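You operate a simulated robot arm through the tools that you are given. There is no shell and no other tool. Be economical: measure what you need, move in short steps, check, and stop when the job is done.

Carry out the task below with a simulated robot arm. There is one attempt and no reset: what you move stays moved.

## Task
Pug one log of clay and lay it on the carry board.
Fine: mill knob back at STOP, outlet cover shut again, no fault. Where these are worked on the way, their far stop is far enough and under half their travel is too little: outlet cover.

The check looks at the end state, three seconds after you hand in, the way a careful person would. Anything else that was tipped, shoved, dropped, spilled or broken makes it a failure. Lids that push on must go on centred and level and be pressed home; caps that screw on are set level and turned clockwise until they are tight.

## Robot
A 7-joint arm with a two-finger parallel gripper, hanging from a carriage that runs on a rail from [-0.4, 30.3] to [2.8, -197.7] (x, y) and turns from -4.59 to 7.4 rad about z. Base frame: it is fixed where the carriage stands at the start and does not move with it; the origin is on the floor, on the carriage's upright axis, x ahead of it, y to its left, z up; the surface under the hand at the start is at about z = 80. Readings come in cm, rad, newtons and seconds.
With the tool pointing down near the work surface it reaches from about 14 to 66 cm from the robot's upright axis, wherever it stands. Its first joint turns from -2.897 to 2.897 rad. Places, roughly: green tub [175, 25, 25]; mill knob [-20, 30, 90]; mill switch [-30, 30, 90]; outlet cover [40, 50, 90]; scrap [225, -75, 75]; top of the carry board [60, 20, 80]; trap lever [140, 40, 40]; white bucket [175, 50, 100]; wooden paddle [200, 75, 100]. Payload 3.91 kg.
The TCP is the grasp point between the finger pads, 3 cm short of the fingertips. In the tool frame z runs along the fingers and y along their closing line. Largest opening 11 cm; finger width 2, thickness 1; the body of the gripper, 4.8 by 11.2 cm, starts 5.5 cm behind the TCP.
Orientation is that of the tool frame in the base frame, as a unit quaternion [x, y, z, w]. With the fingers straight down and closing along the base's y, the tool's x points along the base's -x, its y along +y and its z along -z.

## Interface
- The arm moves only by the tool nudge_tool. Its argument "commands" is one flat list of numbers, 7 for each row, row after row: the shift along the tool's x, y, z in units of 30 mm (1.0 is 30 mm), then the turn, a rotation vector about the tool's x, y, z in units of 6 degrees (1.0 is 6 degrees), then the closure, from 0 (fully open) to 1 (shut). In form: [tx, ty, tz, wx, wy, wz, hand, tx, ty, tz, wx, wy, wz, hand, ...]. A call has 1 to 20 rows; each row shifts and turns the commanded pose from where the row before left it, along the tool's axes as they then stand. A call with a number of a shift or a turn outside -1 to 1 is refused whole. Rows are played at 5 a second. More than 5 cm and 0.15 rad between two rows, or a gripper value outside its range, and nothing of the call is played. Where a pose cannot be reached the arm comes as near as it can. A force on the tool above 90 N (or 10 N above the force at the start of the call, whichever is more), or a blocked arm, ends the call early, and 0.2 s more pass. Each finger travels about 10.8 cm/s and halts on what it meets, pressing with about 40 N; the grip force reading is that of the motor and also rises with nothing between the fingers. The clock runs only during rows and for 0.2 s after the last one: add rows that do not move to give the fingers time. It gives the time, the measured TCP pose, the force on the tool (base axes), the opening and the grip force at its end, in the units of the frame above (readings bear some noise), with the torque about the TCP (base axes, N m) and any sound that the robot's microphone picked up, and new pictures: "views" is both (left out), scene, wrist or none.
- Cameras (640 x 400 px; columns grow to the right, rows downward): "scene" is now at [18.27, 7.98, 154.6]; the picture's right is [0.98, 0.21, 0.00], its down [0.15, -0.70, -0.70] and it looks along [-0.15, 0.69, -0.71] (base axes); focal length 214 px, centre (320, 200). "wrist" rides on the gripper at [7.2, 1.7, -10.3] in the tool frame; the picture's right is [-0.23, 0.97, 0.00], its down [-0.76, -0.18, -0.62] and it looks along [-0.61, -0.14, 0.78] (tool axes); focal length 222 px, centre (320, 200).
- lift_body(by): slides the trunk up (or, below 0, down) by that many cm; the arm and the scene camera ride with it, the base frame stays. It gives what a move gives, with no picture.
- base_move(legs): drives the robot by 1 to 6 legs, each [ahead, left, turn to the left] in cm, cm and rad, along the robot's own axes; the way and the turn of a leg run together, so that a leg with both is an arc; at most 150 cm and 3.142 rad a leg. The arm and the cameras ride along, it lands a little off, and it stops where it bumps. It keeps to its track: a leg is cut to what the track allows. It gives what a move gives, and a new picture of the scene camera.
- turn_head(pan, tilt): turns the head with the scene camera to pan (to the left, within 2.705 rad either way) and tilt (down, from -0.506 to 1.204), counted from straight ahead of the robot. It gives what a move gives, and a new picture of the scene camera.
- probe_pixels(camera, pixels): there is no depth. For up to 12 entries [column, row, z] of the newest picture of that camera ("zoom" is the newest enlarged one), the place [x, y] in the base frame at which the ray of that pixel passes the height z, good to about 0.2 cm. No time passes.
- inspect(camera, box): a new picture of the part [left, top, right, bottom] of that camera's present view, enlarged. No time passes.
- close_job(): hands the job in; it is judged then, once.

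Keep the steps short. Do not move on a guess: measure, check each grasp and each placing, and mend mistakes. In all there are 80 turns and 260 pictures (those below and enlarged ones count). Leave the gripper open and the arm clear of the work at the hand-in unless told otherwise, and finish with a single line.

The tools are called by a JSON object that holds its "op" and its "data". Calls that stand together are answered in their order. nudge_tool: Moves the arm, as the interface text tells. Its arguments: {"type":"object","properties":{"commands":{"type":"array"},"views":{"type":"string","enum":["both","scene","wrist","none"]}},"required":["commands"]} The other tools are called the same way: lift_body (by) slides the trunk up or down; base_move (legs) drives the base; turn_head (pan, tilt) turns the head that bears the scene camera; probe_pixels (camera, pixels) gives the place at which the rays of pixels pass given heights; inspect (camera, box) takes an enlarged picture of a part of a camera's view; close_job () hands the job in.

At the start:

```text
time_s: 0.0
eef_pos: [17.19, 34.89, 135.84]
ee_rot: [0.001, 1.0, 0.0, 0.001]
contact_force: [-0.1, 0.5, 0.3]
torque: [-0.01, 0.0, -0.02]
gripper_width: 10.99
grasp_force: 0.0
trunk travel left (down, up): [-22.5, 35.5]
robot x, y, heading: [0.09, -0.03, 0.002]
head pan, tilt: [1.784, 0.792]
```

scene: 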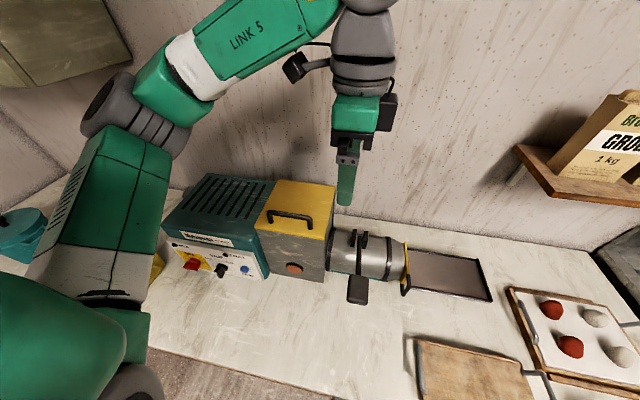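
wrist: 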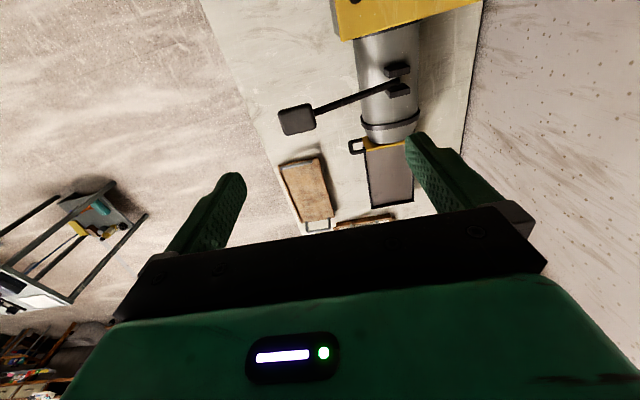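

I see the pug mill in the middle of the scene picture (knob panel near column 210, row 265, outlet at 405, 265). I'll enlarge the panel and the outlet before moving anything.

{"op": "inspect", "data": {"camera": "scene", "box": [150, 170, 340, 290]}}

{"op": "inspect", "data": {"camera": "scene", "box": [320, 210, 560, 400]}}

{"op": "inspect", "data": {"camera": "wrist", "box": [260, 0, 480, 240]}}

```text
3.33 times, centred on (245, 230) of scene
```

zoom: 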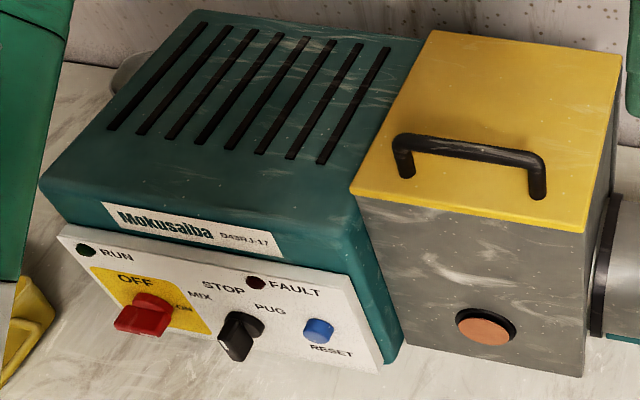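

```text
2.11 times, centred on (440, 305) of scene
```

zoom: 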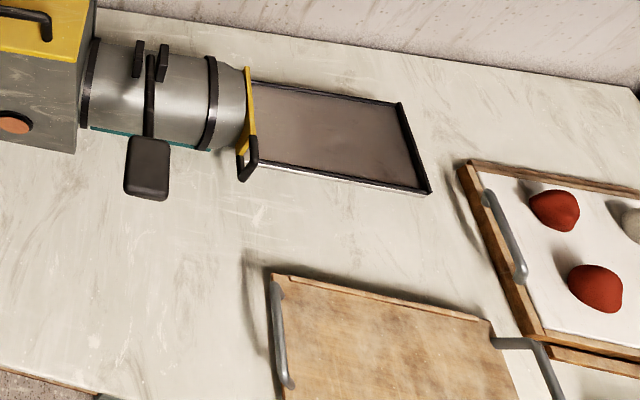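

```text
1.67 times, centred on (370, 120) of wrist
```

zoom: 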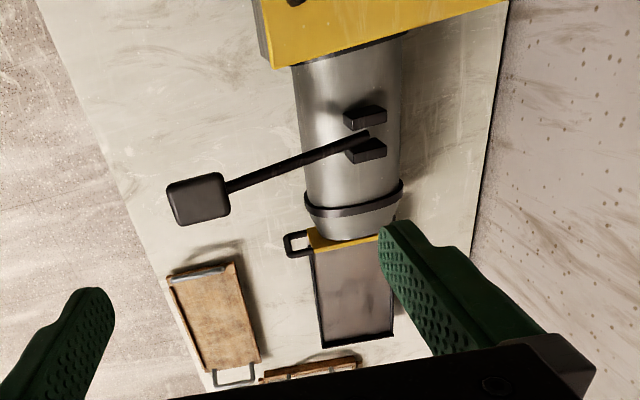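

The panel has a red OFF/ON switch, a black MIX/STOP/PUG knob and a blue RESET. The outlet has a yellow cover with a black pull handle. Next I'll find where these are at several heights, and turn the head for a wider look to the left and right.

{"op": "probe_pixels", "data": {"camera": "scene", "pixels": [[192, 264, 90], [220, 270, 90], [244, 269, 90], [405, 243, 95], [405, 288, 90], [357, 290, 95], [163, 225, 80], [325, 282, 80], [420, 350, 80], [520, 370, 80], [408, 287, 82], [490, 300, 82]]}}

{"op": "turn_head", "data": {"pan": 1.2, "tilt": 0.8}}

```text
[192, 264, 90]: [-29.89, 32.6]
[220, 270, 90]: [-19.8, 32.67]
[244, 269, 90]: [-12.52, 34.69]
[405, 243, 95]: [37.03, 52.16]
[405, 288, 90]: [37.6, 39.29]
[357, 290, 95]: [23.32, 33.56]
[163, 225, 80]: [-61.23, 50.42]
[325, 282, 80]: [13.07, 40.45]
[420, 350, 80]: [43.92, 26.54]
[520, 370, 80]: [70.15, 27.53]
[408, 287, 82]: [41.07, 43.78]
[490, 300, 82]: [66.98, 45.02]
```

```text
time_s: 1.0
eef_pos: [17.15, 34.86, 135.88]
ee_rot: [0.0, 1.0, 0.0, 0.0]
contact_force: [-1.1, -1.0, -0.3]
torque: [-0.01, 0.02, 0.02]
gripper_width: 11.01
grasp_force: 0.0
trunk travel left (down, up): [-22.5, 35.5]
robot x, y, heading: [0.3, 0.09, 0.002]
head pan, tilt: [1.201, 0.799]
```

scene: 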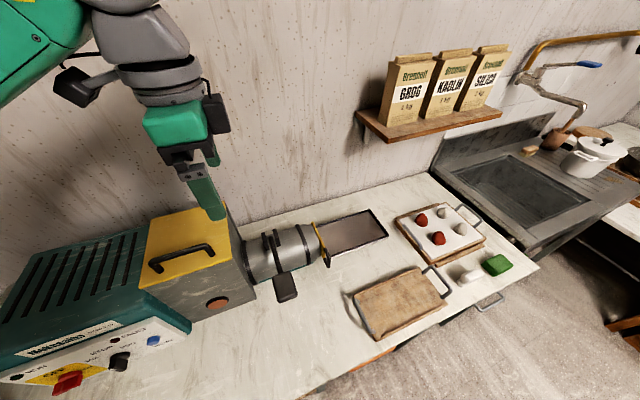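

Now I can see the wall, shelf and sink. I'll enlarge the barrel, lever and cover from this angle.

{"op": "inspect", "data": {"camera": "scene", "box": [230, 190, 400, 310]}}

{"op": "inspect", "data": {"camera": "scene", "box": [330, 190, 530, 350]}}

{"op": "probe_pixels", "data": {"camera": "scene", "pixels": [[367, 339, 80], [327, 264, 90], [287, 290, 92], [284, 236, 108], [315, 225, 100], [353, 292, 80], [447, 295, 80], [418, 266, 80], [387, 235, 82], [154, 340, 90], [120, 361, 90]]}}

```text
3.33 times, centred on (315, 250) of scene
```

zoom: 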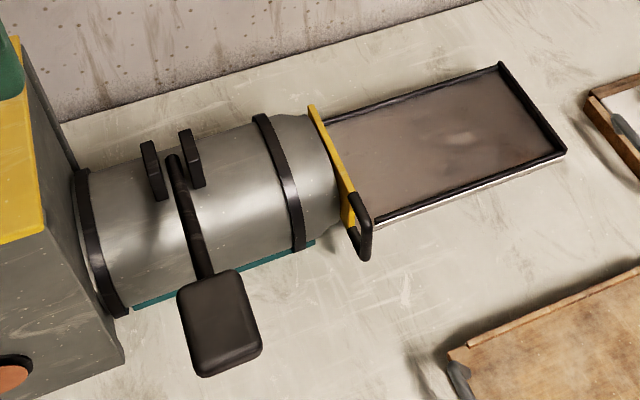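

```text
2.50 times, centred on (430, 270) of scene
```

zoom: 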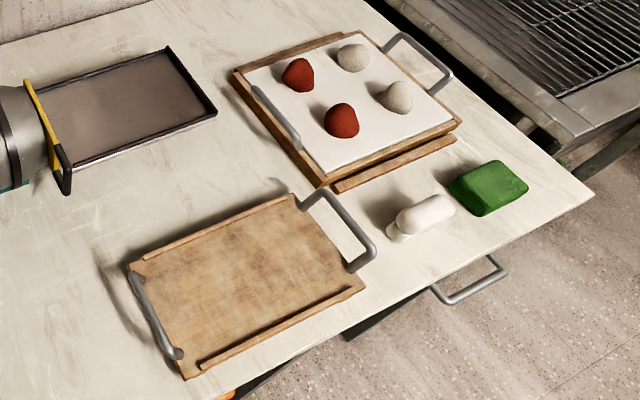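

```text
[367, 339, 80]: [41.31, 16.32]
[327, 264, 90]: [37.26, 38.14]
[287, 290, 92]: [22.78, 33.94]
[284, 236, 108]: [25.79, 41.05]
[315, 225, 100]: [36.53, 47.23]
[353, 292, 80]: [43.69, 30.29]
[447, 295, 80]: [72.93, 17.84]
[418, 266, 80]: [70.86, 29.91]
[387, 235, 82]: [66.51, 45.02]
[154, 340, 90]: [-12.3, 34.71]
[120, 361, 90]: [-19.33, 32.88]
```

The lever paddle sits near (23, 34, 93), the cover handle near (37, 38–40, 90), and the board spans x 41–73, y 16–30. I'll turn the tool −90° about its axis, well above the mill, so the wrist camera looks at the cover from the front.

{"op": "nudge_tool", "data": {"commands": [0, 0, 0, 0, 0, -1, 0, 0, 0, 0, 0, 0, -1, 0, 0, 0, 0, 0, 0, -1, 0, 0, 0, 0, 0, 0, -1, 0, 0, 0, 0, 0, 0, -1, 0, 0, 0, 0, 0, 0, -1, 0, 0, 0, 0, 0, 0, -1, 0, 0, 0, 0, 0, 0, -1, 0, 0, 0, 0, 0, 0, -1, 0, 0, 0, 0, 0, 0, -1, 0, 0, 0, 0, 0, 0, -1, 0, 0, 0, 0, 0, 0, -1, 0, 0, 0, 0, 0, 0, -1, 0, 0, 0, 0, 0, 0, -1, 0, 0, 0, 0, 0, 0, -1, 0], "views": "wrist"}}

```text
time_s: 4.2
eef_pos: [17.13, 34.97, 135.87]
ee_rot: [0.708, -0.706, 0.0, 0.0]
contact_force: [0.5, 0.2, 0.2]
torque: [0.0, 0.0, 0.0]
gripper_width: 11.01
grasp_force: 0.0
trunk travel left (down, up): [-22.5, 35.5]
robot x, y, heading: [-0.06, -0.04, 0.001]
head pan, tilt: [1.201, 0.799]
```

wrist: 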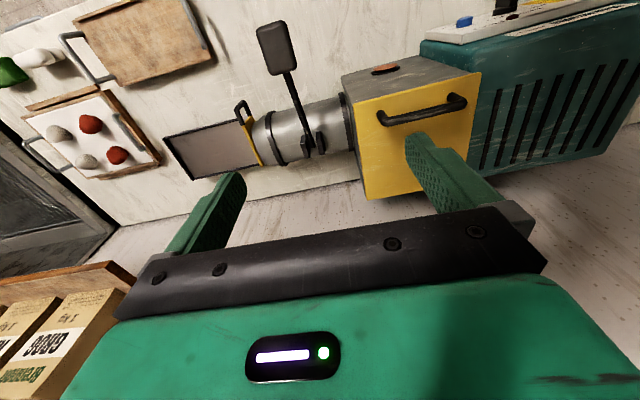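

The view is upside down (image down is +y), but the cover and its loop handle are visible at (243, 110). I'll move closer, to about TCP (38, 20, 118), and look again.

{"op": "nudge_tool", "data": {"commands": [1, -1, 0, 0, 0, 0, 0, 1, -1, 0, 0, 0, 0, 0, 1, -1, 0, 0, 0, 0, 0, 1, -1, 0, 0, 0, 0, 0, 1, -1, 1, 0, 0, 0, 0, 0, -1, 1, 0, 0, 0, 0, 0, -1, 1, 0, 0, 0, 0, 0, 0, 1, 0, 0, 0, 0, 0, 0, 1, 0, 0, 0, 0, 0, 0, 1, 0, 0, 0, 0], "views": "wrist"}}

{"op": "inspect", "data": {"camera": "wrist", "box": [200, 0, 480, 175]}}

```text
refused: row 5 steps farther than a row can; nothing moved
```

```text
2.29 times, centred on (340, 88) of wrist
```

zoom: 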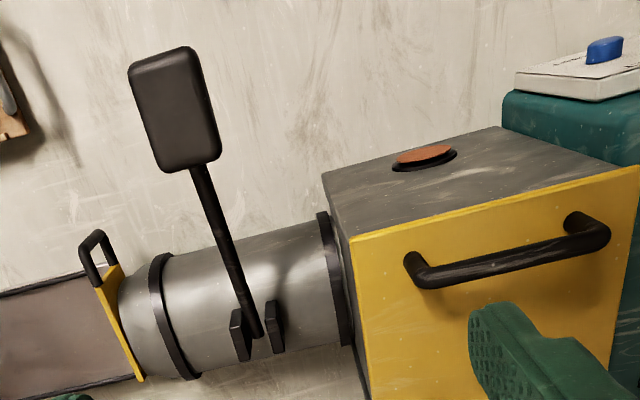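

Row 5 was over the step limit (5.2 cm). I'll split it and send again.

{"op": "nudge_tool", "data": {"commands": [1, -1, 0, 0, 0, 0, 0, 1, -1, 0, 0, 0, 0, 0, 1, -1, 0, 0, 0, 0, 0, 1, -1, 0, 0, 0, 0, 0, 1, -1, 0, 0, 0, 0, 0, 0, -1, 1, 0, 0, 0, 0, 0, -1, 1, 0, 0, 0, 0, 0, 0, 1, 0, 0, 0, 0, 0, 0, 1, 0, 0, 0, 0, 0, 0, 1, 0, 0, 0, 0, 0, 0, 1, 0, 0, 0, 0], "views": "wrist"}}

{"op": "inspect", "data": {"camera": "wrist", "box": [200, 0, 440, 200]}}

```text
time_s: 6.6
eef_pos: [38.24, 20.14, 118.02]
ee_rot: [0.707, -0.707, 0.0, 0.0]
contact_force: [1.0, 0.2, -0.2]
torque: [-0.02, 0.01, -0.03]
gripper_width: 11.01
grasp_force: 0.0
trunk travel left (down, up): [-22.5, 35.5]
robot x, y, heading: [-0.02, 0.11, -0.001]
head pan, tilt: [1.201, 0.799]
```

wrist: 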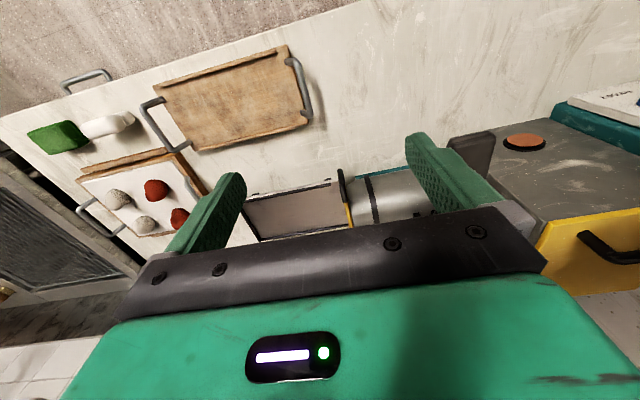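

```text
2.00 times, centred on (320, 100) of wrist
```

zoom: 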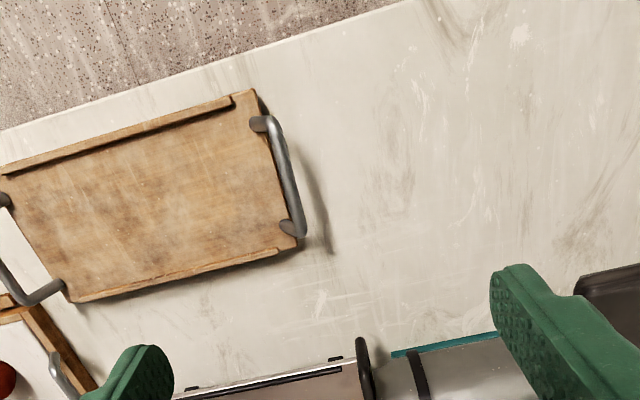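

The wrist camera is facing the wrong way for frontal work. I'll turn the tool +180° about its axis so that, once pitched horizontal toward +y, the camera sits above it and looks forward and down.

{"op": "nudge_tool", "data": {"commands": [0, 0, 0, 0, 0, 1, 0, 0, 0, 0, 0, 0, 1, 0, 0, 0, 0, 0, 0, 1, 0, 0, 0, 0, 0, 0, 1, 0, 0, 0, 0, 0, 0, 1, 0, 0, 0, 0, 0, 0, 1, 0, 0, 0, 0, 0, 0, 1, 0, 0, 0, 0, 0, 0, 1, 0, 0, 0, 0, 0, 0, 1, 0, 0, 0, 0, 0, 0, 1, 0, 0, 0, 0, 0, 0, 1, 0, 0, 0, 0, 0, 0, 1, 0, 0, 0, 0, 0, 0, 1, 0, 0, 0, 0, 0, 0, 1, 0, 0, 0, 0, 0, 0, 1, 0, 0, 0, 0, 0, 0, 1, 0, 0, 0, 0, 0, 0, 1, 0, 0, 0, 0, 0, 0, 1, 0, 0, 0, 0, 0, 0, 1, 0, 0, 0, 0, 0, 0, 1, 0], "views": "none"}}

{"op": "nudge_tool", "data": {"commands": [0, 0, 0, 0, 0, 1, 0, 0, 0, 0, 0, 0, 1, 0, 0, 0, 0, 0, 0, 1, 0, 0, 0, 0, 0, 0, 1, 0, 0, 0, 0, 0, 0, 1, 0, 0, 0, 0, 0, 0, 1, 0, 0, 0, 0, 0, 0, 1, 0, 0, 0, 0, 0, 0, 1, 0, 0, 0, 0, 0, 0, 1, 0, 0, 0, 0, 0, 0, 1, 0], "views": "both"}}

```text
time_s: 10.8
eef_pos: [38.1, 20.06, 117.94]
ee_rot: [0.26, 0.966, 0.0, -0.001]
contact_force: [-1.4, 0.6, 0.1]
torque: [0.0, -0.02, -0.01]
gripper_width: 11.02
grasp_force: 0.1
trunk travel left (down, up): [-22.5, 35.5]
robot x, y, heading: [-0.14, -0.03, -0.001]
head pan, tilt: [1.201, 0.799]
```

```text
time_s: 13.0
eef_pos: [38.13, 19.97, 117.89]
ee_rot: [0.708, 0.706, 0.0, 0.0]
contact_force: [0.0, -0.7, -0.4]
torque: [0.03, 0.02, 0.01]
gripper_width: 10.98
grasp_force: 0.0
trunk travel left (down, up): [-22.5, 35.5]
robot x, y, heading: [0.28, 0.03, -0.003]
head pan, tilt: [1.201, 0.799]
```

scene: 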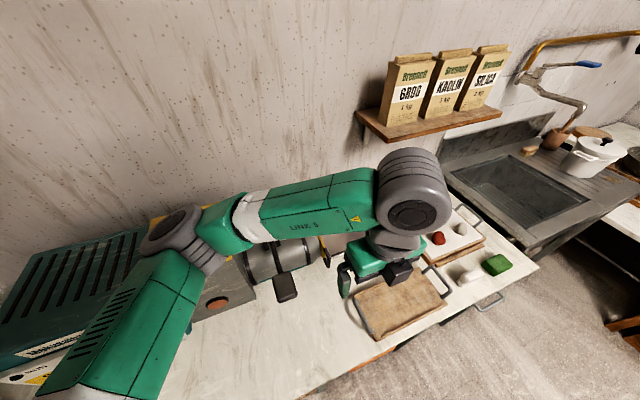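
wrist: 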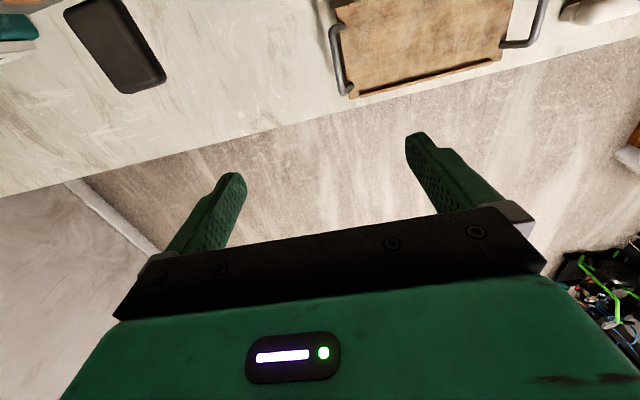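

Now I'll pitch the tool up 90° about its y axis so it points toward +y, with the camera above it.

{"op": "nudge_tool", "data": {"commands": [0, 0, 0, 0, 1, 0, 0, 0, 0, 0, 0, 1, 0, 0, 0, 0, 0, 0, 1, 0, 0, 0, 0, 0, 0, 1, 0, 0, 0, 0, 0, 0, 1, 0, 0, 0, 0, 0, 0, 1, 0, 0, 0, 0, 0, 0, 1, 0, 0, 0, 0, 0, 0, 1, 0, 0, 0, 0, 0, 0, 1, 0, 0, 0, 0, 0, 0, 1, 0, 0, 0, 0, 0, 0, 1, 0, 0, 0, 0, 0, 0, 1, 0, 0, 0, 0, 0, 0, 1, 0, 0, 0, 0, 0, 0, 1, 0, 0, 0, 0, 0, 0, 1, 0, 0], "views": "both"}}

```text
time_s: 15.8
eef_pos: [32.22, 26.91, 114.91]
ee_rot: [0.513, 0.618, 0.356, -0.477]
contact_force: [-0.4, 0.7, 0.7]
torque: [-0.01, 0.03, 0.01]
gripper_width: 10.97
grasp_force: 0.0
trunk travel left (down, up): [-22.5, 35.5]
robot x, y, heading: [0.18, 0.12, 0.006]
head pan, tilt: [1.201, 0.799]
stopped in row 13: the arm was blocked; the commanded pose is now the measured one
```

scene: 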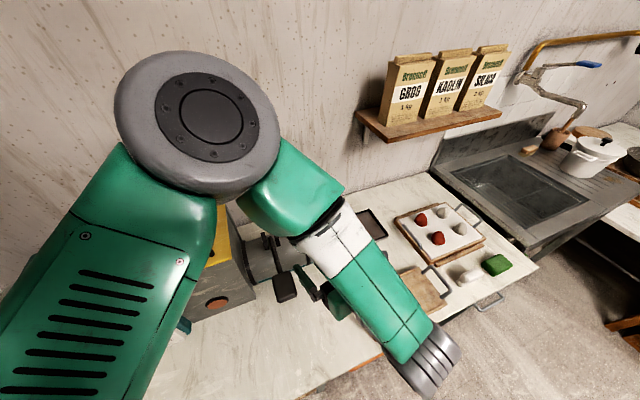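
wrist: 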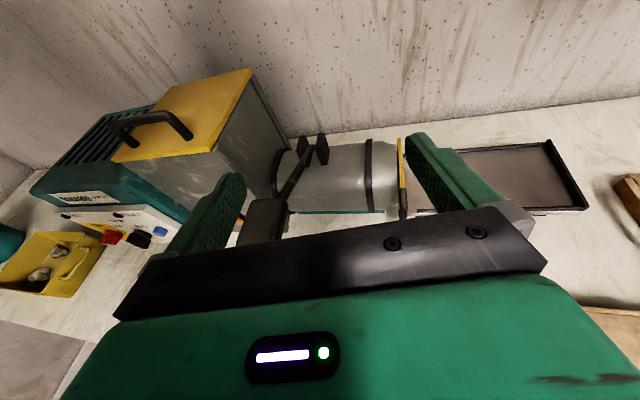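

The arm ran out of joint room, but the contact force is ~0. The pose is nearly right (the camera sees the mill upright). I'll drive 30 cm back in −y for room and then finish the orientation.

{"op": "base_move", "data": {"legs": [[0, -30, 0]]}}

{"op": "inspect", "data": {"camera": "wrist", "box": [0, 40, 640, 240]}}

```text
time_s: 17.9
eef_pos: [32.7, -3.26, 114.95]
ee_rot: [0.512, 0.618, 0.356, -0.479]
contact_force: [0.7, -1.0, 0.3]
torque: [0.03, -0.05, -0.01]
gripper_width: 10.99
grasp_force: 0.2
trunk travel left (down, up): [-22.5, 35.5]
robot x, y, heading: [0.51, -30.31, 0.003]
head pan, tilt: [1.201, 0.799]
```

scene: 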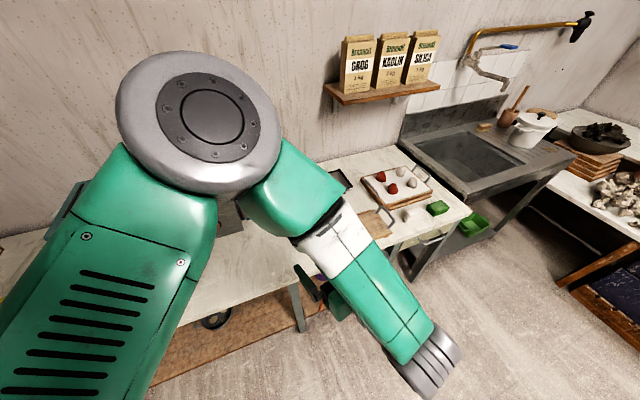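

```text
1.00 times, centred on (320, 140) of wrist (not enlarged: the box is as wide or as high as the picture)
```

zoom: 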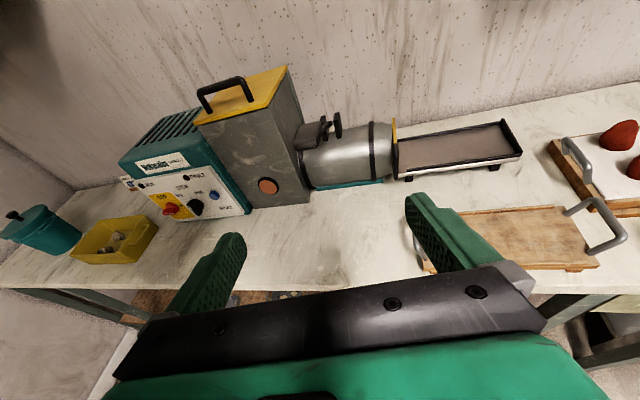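

Good view of the mill. Now the remaining ~21° of turn, in 4 rows.

{"op": "nudge_tool", "data": {"commands": [0, 0, 0, -0.55, 0.71, -0.04, 0, 0, 0, 0, -0.55, 0.71, -0.04, 0, 0, 0, 0, -0.55, 0.71, -0.04, 0, 0, 0, 0, -0.55, 0.71, -0.04, 0], "views": "wrist"}}

```text
time_s: 18.7
eef_pos: [26.6, 1.48, 112.68]
ee_rot: [0.468, 0.577, 0.4, -0.536]
contact_force: [-0.3, 0.1, -0.3]
torque: [0.02, 0.0, 0.03]
gripper_width: 10.98
grasp_force: 0.0
out of reach, approached as far as the arm can: row 4
trunk travel left (down, up): [-22.5, 35.5]
robot x, y, heading: [0.23, -30.27, -0.002]
head pan, tilt: [1.201, 0.799]
stopped in row 4: the arm was blocked; the commanded pose is now the measured one
```

wrist: 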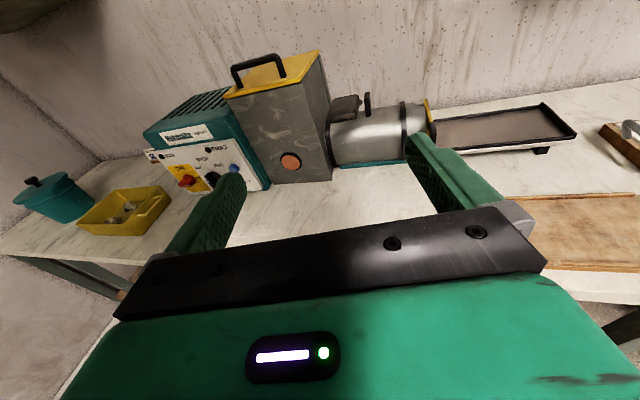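

The arm is simply too close in. The tool now points nearly along +y (14° off). I'll extend it 18 cm along its axis and then fix the yaw.

{"op": "nudge_tool", "data": {"commands": [0, 0, 1, 0, 0, 0, 0, 0, 0, 1, 0, 0, 0, 0, 0, 0, 1, 0, 0, 0, 0, 0, 0, 1, 0, 0, 0, 0, 0, 0, 1, 0, 0, 0, 0, 0, 0, 1, 0, 0, 0, 0, 0, 0, 0, -0.6, 0.6, 0, 0, 0, 0, 0, -0.6, 0.6, 0, 0, 0, 0, 0, -0.6, 0.5, 0, 0], "views": "both"}}

```text
time_s: 20.7
eef_pos: [22.44, 18.92, 111.37]
ee_rot: [-0.476, -0.486, -0.496, 0.539]
contact_force: [-0.8, -0.3, 0.1]
torque: [-0.02, 0.0, 0.05]
gripper_width: 10.99
grasp_force: 0.0
trunk travel left (down, up): [-22.5, 35.5]
robot x, y, heading: [0.37, -30.52, 0.002]
head pan, tilt: [1.201, 0.799]
```

scene: 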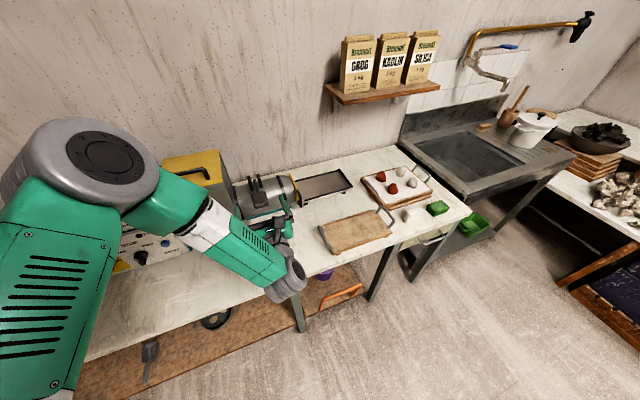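
wrist: 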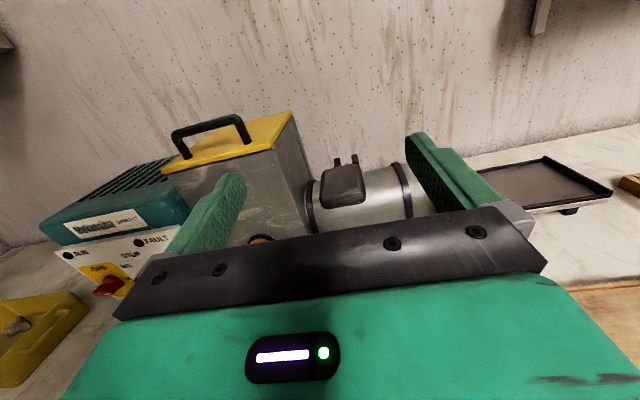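

Orientation is now within ~4° of pointing along +y. I'll shift right 15 cm and back 6 cm so the cover is between the fingers in view.

{"op": "nudge_tool", "data": {"commands": [0, 1, -0.5, 0, 0, 0, 0, 0, 1, -0.5, 0, 0, 0, 0, 0, 1, -0.5, 0, 0, 0, 0, 0, 1, -0.5, 0, 0, 0, 0, 0, 1, 0, 0, -0.35, -0.35, 0, 0, 0, 0, 0, -0.35, -0.35, 0], "views": "wrist"}}

{"op": "inspect", "data": {"camera": "wrist", "box": [220, 90, 460, 240]}}

```text
time_s: 22.1
eef_pos: [37.67, 13.92, 110.47]
ee_rot: [0.478, 0.522, 0.498, -0.501]
contact_force: [-0.1, 0.4, -0.2]
torque: [-0.01, 0.0, 0.03]
gripper_width: 11.0
grasp_force: 0.1
trunk travel left (down, up): [-22.5, 35.5]
robot x, y, heading: [0.42, -30.01, 0.007]
head pan, tilt: [1.201, 0.799]
```

wrist: 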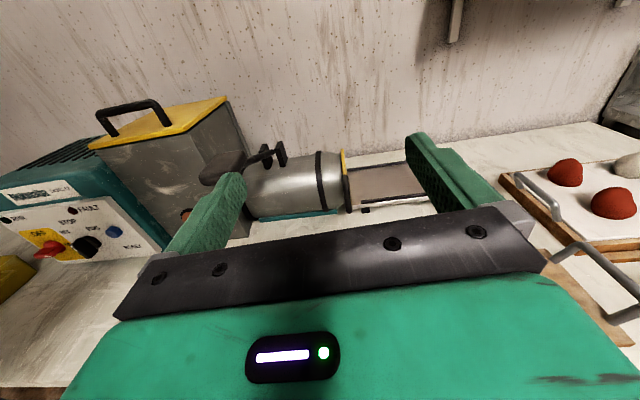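

```text
2.67 times, centred on (340, 165) of wrist
```

zoom: 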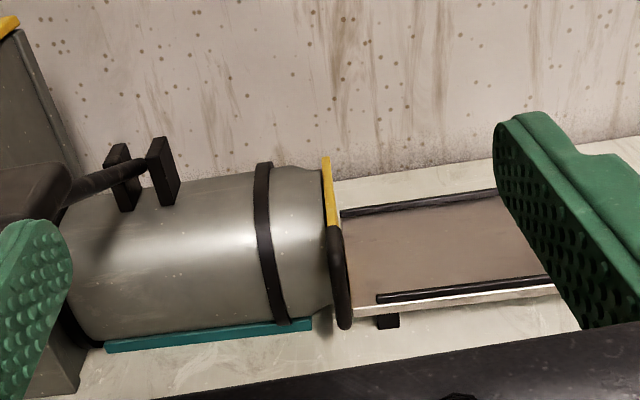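

The handle is a vertical bar standing out toward −y, so the fingers closing along x can take it from the front. I'll measure it from this view.

{"op": "probe_pixels", "data": {"camera": "zoom", "pixels": [[338, 232, 94], [338, 232, 96], [345, 325, 88], [345, 325, 86], [342, 280, 90], [342, 280, 92], [325, 160, 98], [325, 160, 100], [350, 310, 85], [380, 295, 85]]}}

```text
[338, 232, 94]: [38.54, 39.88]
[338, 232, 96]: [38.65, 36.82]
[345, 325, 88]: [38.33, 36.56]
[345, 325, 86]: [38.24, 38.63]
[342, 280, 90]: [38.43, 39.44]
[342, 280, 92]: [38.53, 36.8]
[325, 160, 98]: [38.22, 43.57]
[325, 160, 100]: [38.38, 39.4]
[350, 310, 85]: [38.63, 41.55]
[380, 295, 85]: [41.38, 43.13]
```

The handle bar is at about (38.4, 37–40, 87–93). I'll go down to z≈96, staying back at y≈14, and check the arm's clearance over the board with the scene camera.

{"op": "nudge_tool", "data": {"commands": [-1, 0, 0, 0, 0, 0, 0, -1, 0, 0, 0, 0, 0, 0, -1, 0, 0, 0, 0, 0, 0, -1, 0, 0, 0, 0, 0, 0, -0.9, 0, 0, 0, 0, 0, 0], "views": "both"}}

{"op": "inspect", "data": {"camera": "scene", "box": [180, 140, 420, 310]}}

```text
time_s: 23.3
eef_pos: [38.54, 13.9, 95.68]
ee_rot: [0.476, 0.522, 0.499, -0.502]
contact_force: [-0.7, -0.2, -0.6]
torque: [0.03, 0.0, -0.03]
gripper_width: 11.0
grasp_force: 0.0
trunk travel left (down, up): [-22.5, 35.5]
robot x, y, heading: [0.4, -29.88, 0.003]
head pan, tilt: [1.201, 0.799]
```

scene: 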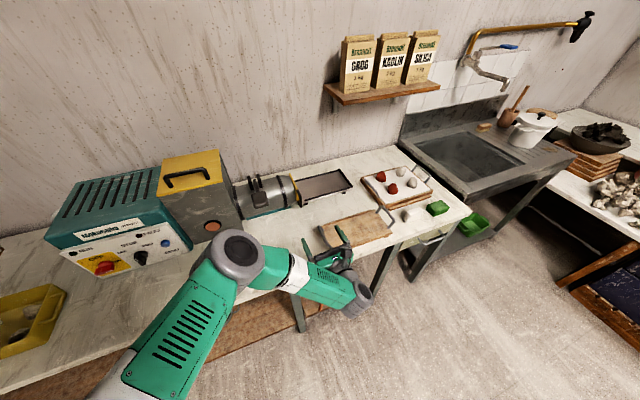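
wrist: 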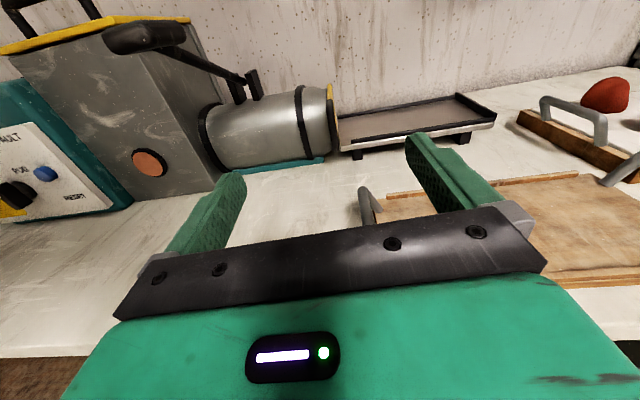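

```text
2.35 times, centred on (300, 225) of scene
```

zoom: 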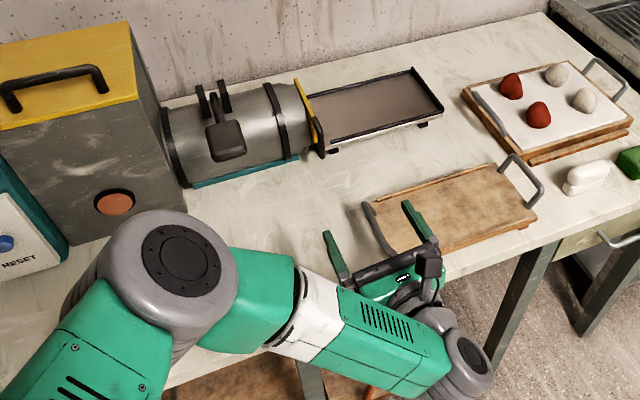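

The forearm and wrist are off the front of the table now, but the lever's paddle is higher than I assumed. I'll triangulate the paddle, the handle bar and the wrist joint from both cameras.

{"op": "probe_pixels", "data": {"camera": "wrist", "pixels": [[148, 37, 102], [148, 37, 105], [148, 37, 108], [335, 103, 92], [336, 130, 90], [337, 148, 88], [372, 205, 84], [370, 190, 86]]}}

{"op": "probe_pixels", "data": {"camera": "scene", "pixels": [[261, 199, 102], [261, 199, 105], [261, 199, 108], [299, 197, 92], [300, 204, 88], [356, 290, 95], [370, 300, 90], [326, 232, 84]]}}

{"op": "inspect", "data": {"camera": "wrist", "box": [260, 60, 420, 160]}}

```text
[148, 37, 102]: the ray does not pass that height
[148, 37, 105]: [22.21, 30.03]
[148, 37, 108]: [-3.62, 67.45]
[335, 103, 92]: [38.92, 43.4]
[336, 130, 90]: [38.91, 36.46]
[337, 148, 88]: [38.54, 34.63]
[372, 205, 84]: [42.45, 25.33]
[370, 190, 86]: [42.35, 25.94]
```

```text
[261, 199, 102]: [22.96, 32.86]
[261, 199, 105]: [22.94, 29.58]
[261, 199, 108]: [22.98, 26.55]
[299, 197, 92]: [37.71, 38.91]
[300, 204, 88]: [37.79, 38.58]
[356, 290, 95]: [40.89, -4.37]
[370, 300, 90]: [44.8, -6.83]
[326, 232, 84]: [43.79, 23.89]
```

```text
4.00 times, centred on (340, 110) of wrist
```

zoom: 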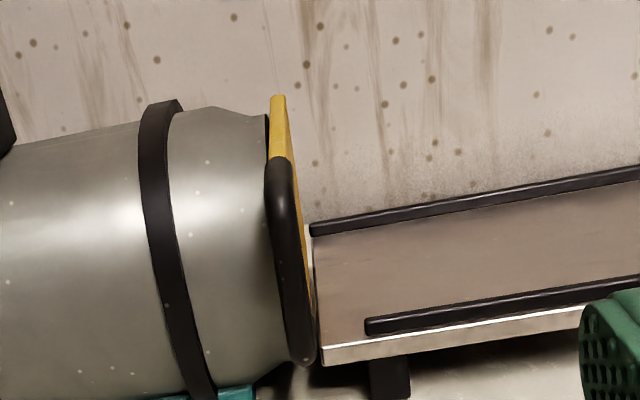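

The lever paddle is at (22.5, 30, 105), so I'll stay clear of it. The handle bar is at x≈38.2, y≈38, z 86–93. I'll square the tool, half close the fingers, and approach to about (38.2, 29, 90).

{"op": "nudge_tool", "data": {"commands": [-0.5, 0, 0, -0.45, 0, 0.4, 0.45, -0.5, 0, 0, 0, 0, 0, 0.45, -0.5, 0, 1, 0, 0, 0, 0.45, -0.4, 0, 1, 0, 0, 0, 0.45, 0, 0, 1, 0, 0, 0, 0.45, 0, 0, 1, 0, 0, 0, 0.45, 0, 0, 1, 0, 0, 0, 0.45], "views": "both"}}

{"op": "inspect", "data": {"camera": "wrist", "box": [200, 20, 440, 170]}}

```text
time_s: 24.9
eef_pos: [38.48, 28.92, 89.72]
ee_rot: [0.5, 0.5, 0.5, -0.5]
contact_force: [0.4, -1.1, -0.1]
torque: [-0.03, -0.03, 0.0]
gripper_width: 6.03
grasp_force: 0.1
trunk travel left (down, up): [-22.5, 35.5]
robot x, y, heading: [0.01, -30.14, 0.003]
head pan, tilt: [1.201, 0.799]
```

scene: 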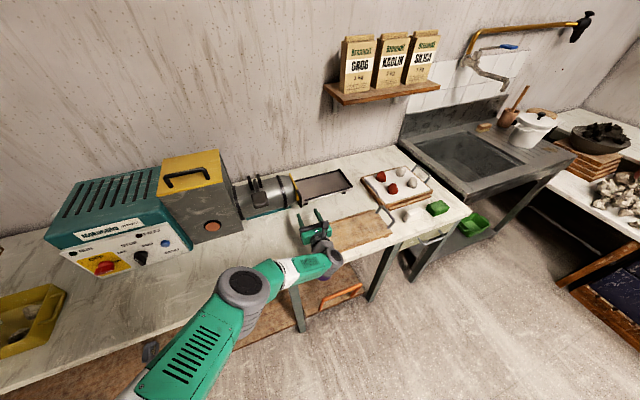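
wrist: 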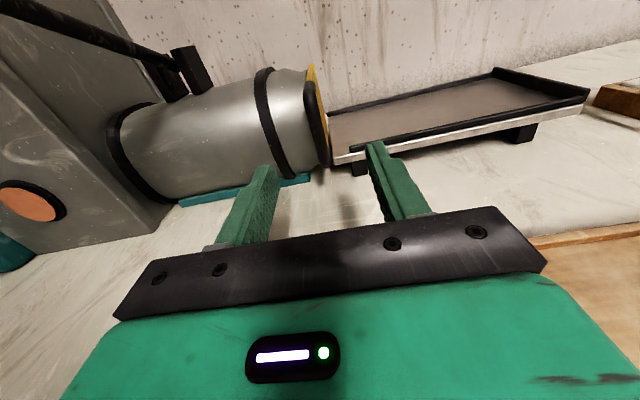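

```text
2.67 times, centred on (320, 95) of wrist
```

zoom: 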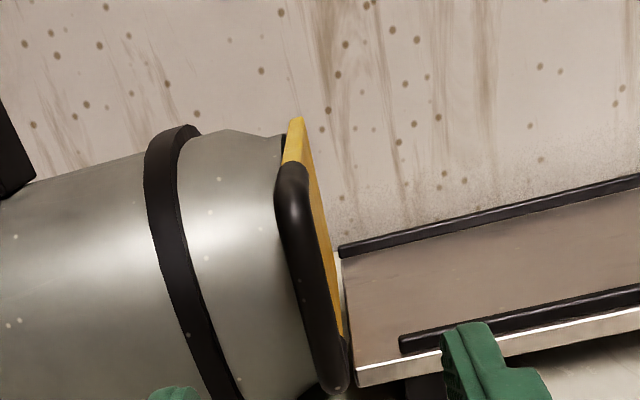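

The tool is square now. I'll recheck the bar's height and y from this nearer view before closing in.

{"op": "probe_pixels", "data": {"camera": "wrist", "pixels": [[310, 87, 92], [310, 87, 94], [310, 87, 96], [324, 164, 84], [324, 164, 86], [324, 164, 88], [316, 129, 90], [316, 129, 91]]}}

{"op": "inspect", "data": {"camera": "scene", "box": [240, 160, 360, 250]}}

```text
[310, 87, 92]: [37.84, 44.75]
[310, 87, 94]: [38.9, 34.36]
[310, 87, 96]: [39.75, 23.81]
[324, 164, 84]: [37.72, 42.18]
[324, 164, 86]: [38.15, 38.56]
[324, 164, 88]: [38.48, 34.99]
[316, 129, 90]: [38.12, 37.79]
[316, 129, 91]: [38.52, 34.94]
```

```text
4.44 times, centred on (300, 205) of scene
```

zoom: 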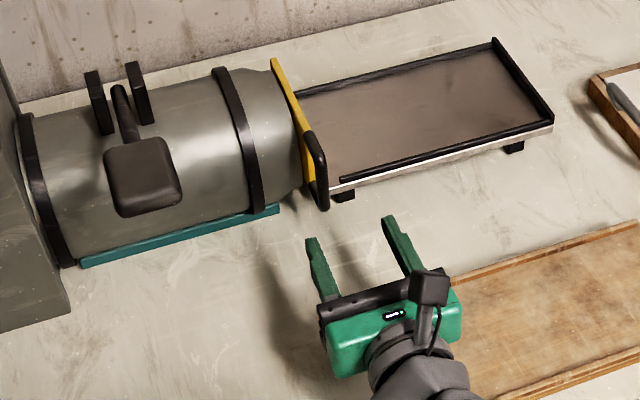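

The bar is at x 38.1, y 38, z 86–93. I'll advance 8 cm to TCP y≈37 and close on the bar.

{"op": "nudge_tool", "data": {"commands": [0, -0.1, 1, 0, 0, 0, 0.45, 0, 0, 1, 0, 0, 0, 0.45, 0, 0, 0.7, 0, 0, 0, 0.45, 0, 0, 0, 0, 0, 0, 1, 0, 0, 0, 0, 0, 0, 1, 0, 0, 0, 0, 0, 0, 1], "views": "both"}}

```text
time_s: 26.3
eef_pos: [37.52, 35.11, 90.94]
ee_rot: [0.5, 0.5, 0.5, -0.5]
contact_force: [4.4, -5.5, -0.4]
torque: [0.0, 0.01, -0.16]
gripper_width: 0.0
grasp_force: 37.9
out of reach, approached as far as the arm can: row 2, 3
trunk travel left (down, up): [-22.5, 35.5]
robot x, y, heading: [0.54, -30.27, 0.004]
head pan, tilt: [1.201, 0.799]
```

scene: 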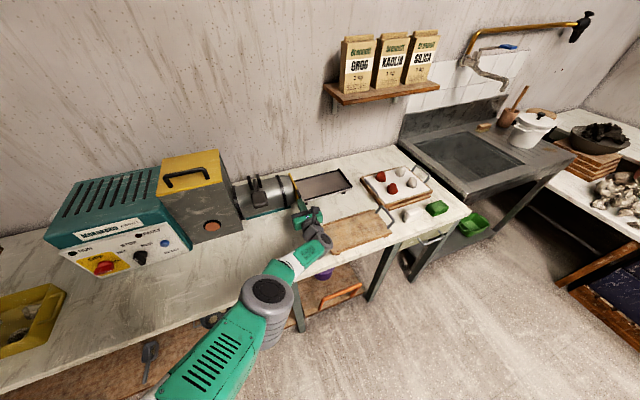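
wrist: 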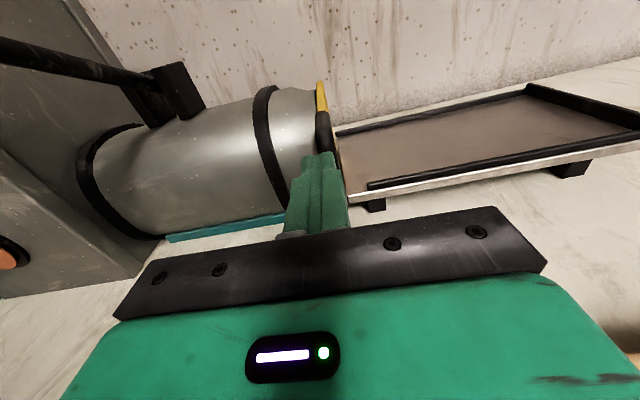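

The arm ran short of reach (y 35.1), so the fingers closed empty in front of the bar. I'll open, back off 15 cm and drive the base closer.

{"op": "nudge_tool", "data": {"commands": [0, 0, -1, 0, 0, 0, 0.45, 0, 0, -1, 0, 0, 0, 0.45, 0, 0, -1, 0, 0, 0, 0.45, 0, 0, -1, 0, 0, 0, 0.45, 0, 0, -1, 0, 0, 0, 0.45, 0, 0, 0, 0, 0, 0, 0.45], "views": "none"}}

{"op": "base_move", "data": {"legs": [[0, 12, 0]]}}

```text
time_s: 27.7
eef_pos: [37.28, 20.09, 90.73]
ee_rot: [-0.499, -0.5, -0.5, 0.501]
contact_force: [0.1, -0.4, -0.9]
torque: [-0.03, -0.04, -0.03]
gripper_width: 6.08
grasp_force: 0.0
trunk travel left (down, up): [-22.5, 35.5]
robot x, y, heading: [0.25, -30.63, 0.003]
head pan, tilt: [1.201, 0.799]
```

```text
time_s: 28.9
eef_pos: [36.88, 32.18, 90.91]
ee_rot: [-0.498, -0.501, -0.499, 0.502]
contact_force: [-0.3, -0.1, -0.1]
torque: [-0.01, 0.02, 0.0]
gripper_width: 6.05
grasp_force: 0.0
trunk travel left (down, up): [-22.5, 35.5]
robot x, y, heading: [0.39, -18.61, 0.007]
head pan, tilt: [1.201, 0.799]
```

scene: 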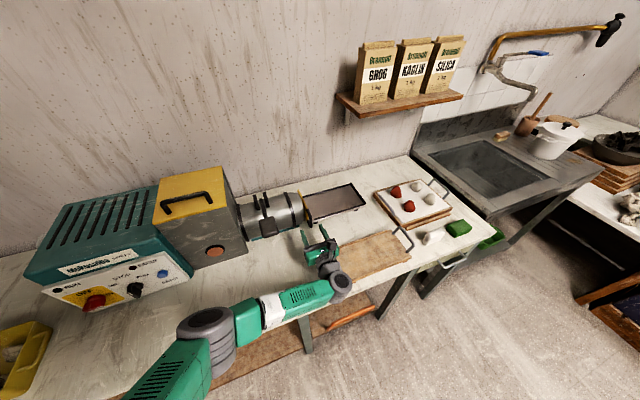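

TCP is at (36.9, 32.2, 90.9). I'll shift 1.2 cm in +x, advance 4.7 cm and close.

{"op": "nudge_tool", "data": {"commands": [-0.2, 0.4, 0, 0, 0, 0, 0.45, 0, 0, 0.8, 0, 0, 0, 0.45, 0, 0, 0.8, 0, 0, 0, 0.45, 0, 0, 0, 0, 0, 0, 1, 0, 0, 0, 0, 0, 0, 1, 0, 0, 0, 0, 0, 0, 1], "views": "both"}}

{"op": "inspect", "data": {"camera": "wrist", "box": [220, 60, 420, 220]}}

```text
time_s: 30.4
eef_pos: [38.23, 36.66, 90.43]
ee_rot: [0.499, 0.501, 0.499, -0.501]
contact_force: [7.8, -0.1, -3.0]
torque: [0.22, 0.07, -0.22]
gripper_width: 1.16
grasp_force: 45.0
trunk travel left (down, up): [-22.5, 35.5]
robot x, y, heading: [0.41, -18.58, 0.003]
head pan, tilt: [1.201, 0.799]
```

scene: 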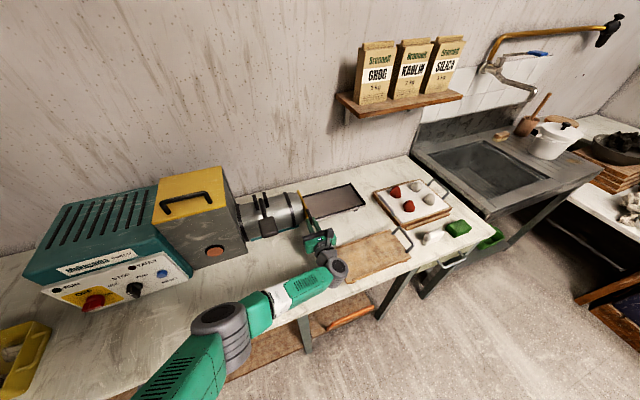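
wrist: 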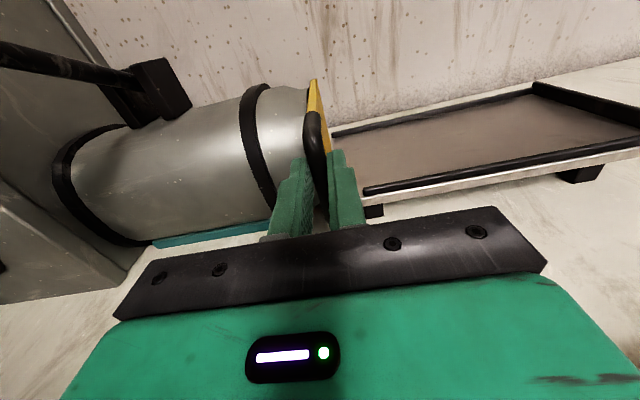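

```text
2.50 times, centred on (320, 140) of wrist
```

zoom: 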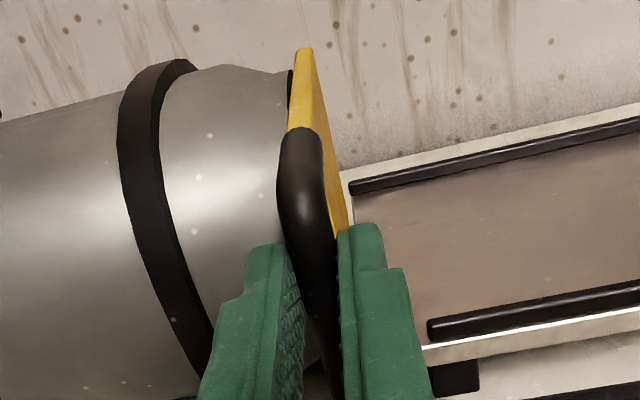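

The bar is gripped (1.16 cm wide). I'll pull 3 cm toward −y to test whether it slides.

{"op": "nudge_tool", "data": {"commands": [0, 0, -0.3, 0, 0, 0, 1, 0, 0, -0.3, 0, 0, 0, 1, 0, 0, -0.4, 0, 0, 0, 1], "views": "wrist"}}

```text
time_s: 31.1
eef_pos: [38.24, 33.78, 90.27]
ee_rot: [0.498, 0.502, 0.499, -0.501]
contact_force: [6.8, 0.3, -2.7]
torque: [-0.03, -0.01, -0.15]
gripper_width: 1.11
grasp_force: 45.0
trunk travel left (down, up): [-22.5, 35.5]
robot x, y, heading: [0.09, -18.81, 0.007]
head pan, tilt: [1.201, 0.799]
```

wrist: 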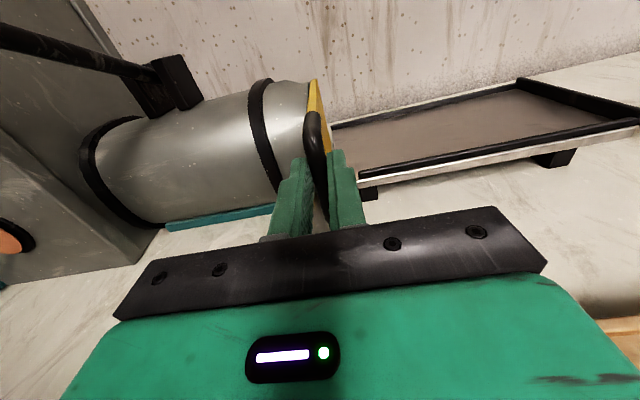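

It slides freely along −y and the cover came with the hand. I'll keep pulling toward the stop.

{"op": "nudge_tool", "data": {"commands": [0, 0, -0.5, 0, 0, 0, 1, 0, 0, -0.5, 0, 0, 0, 1, 0, 0, -0.5, 0, 0, 0, 1, 0, 0, -0.5, 0, 0, 0, 1], "views": "both"}}

{"op": "inspect", "data": {"camera": "scene", "box": [230, 160, 390, 280]}}

```text
time_s: 32.1
eef_pos: [38.28, 28.09, 90.42]
ee_rot: [0.497, 0.502, 0.499, -0.502]
contact_force: [20.2, 22.6, -23.3]
torque: [-0.54, 0.11, -0.37]
gripper_width: 1.19
grasp_force: 44.9
trunk travel left (down, up): [-22.5, 35.5]
robot x, y, heading: [0.24, -18.42, 0.005]
head pan, tilt: [1.201, 0.799]
```

scene: 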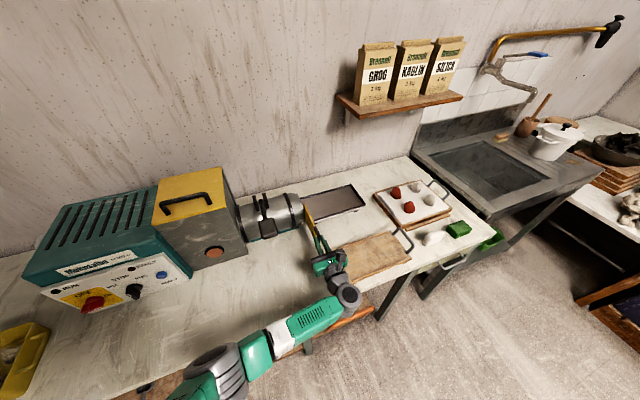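
wrist: 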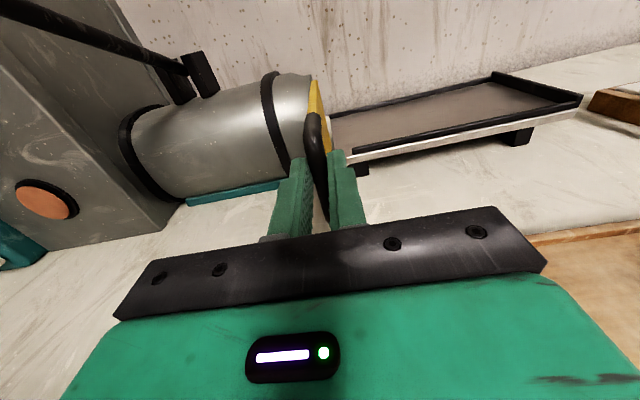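

```text
3.33 times, centred on (310, 220) of scene
```

zoom: 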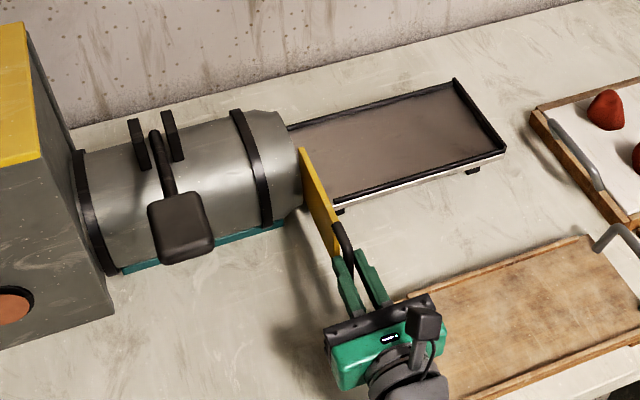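

It has moved 8.6 cm and the force is rising (22 N along the pull). I'll pull 1.5 cm more to see if this is the stop.

{"op": "nudge_tool", "data": {"commands": [0, 0, -0.25, 0, 0, 0, 1, 0, 0, -0.25, 0, 0, 0, 1], "views": "wrist"}}

{"op": "inspect", "data": {"camera": "scene", "box": [270, 180, 390, 280]}}

```text
time_s: 32.8
eef_pos: [37.98, 25.54, 90.25]
ee_rot: [-0.498, -0.501, -0.499, 0.502]
contact_force: [-0.2, -0.9, -0.6]
torque: [0.07, -0.05, -0.06]
gripper_width: 0.0
grasp_force: 37.7
trunk travel left (down, up): [-22.5, 35.5]
robot x, y, heading: [0.23, -18.38, 0.013]
head pan, tilt: [1.201, 0.799]
```

wrist: 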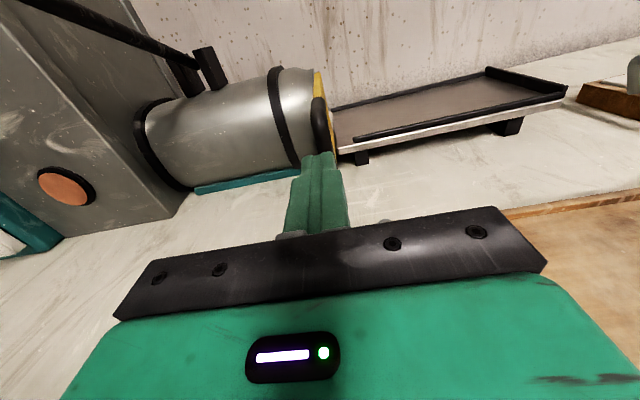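

```text
4.00 times, centred on (330, 230) of scene
```

zoom: 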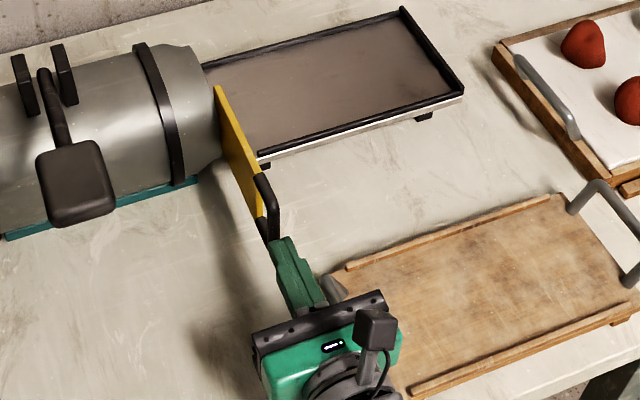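

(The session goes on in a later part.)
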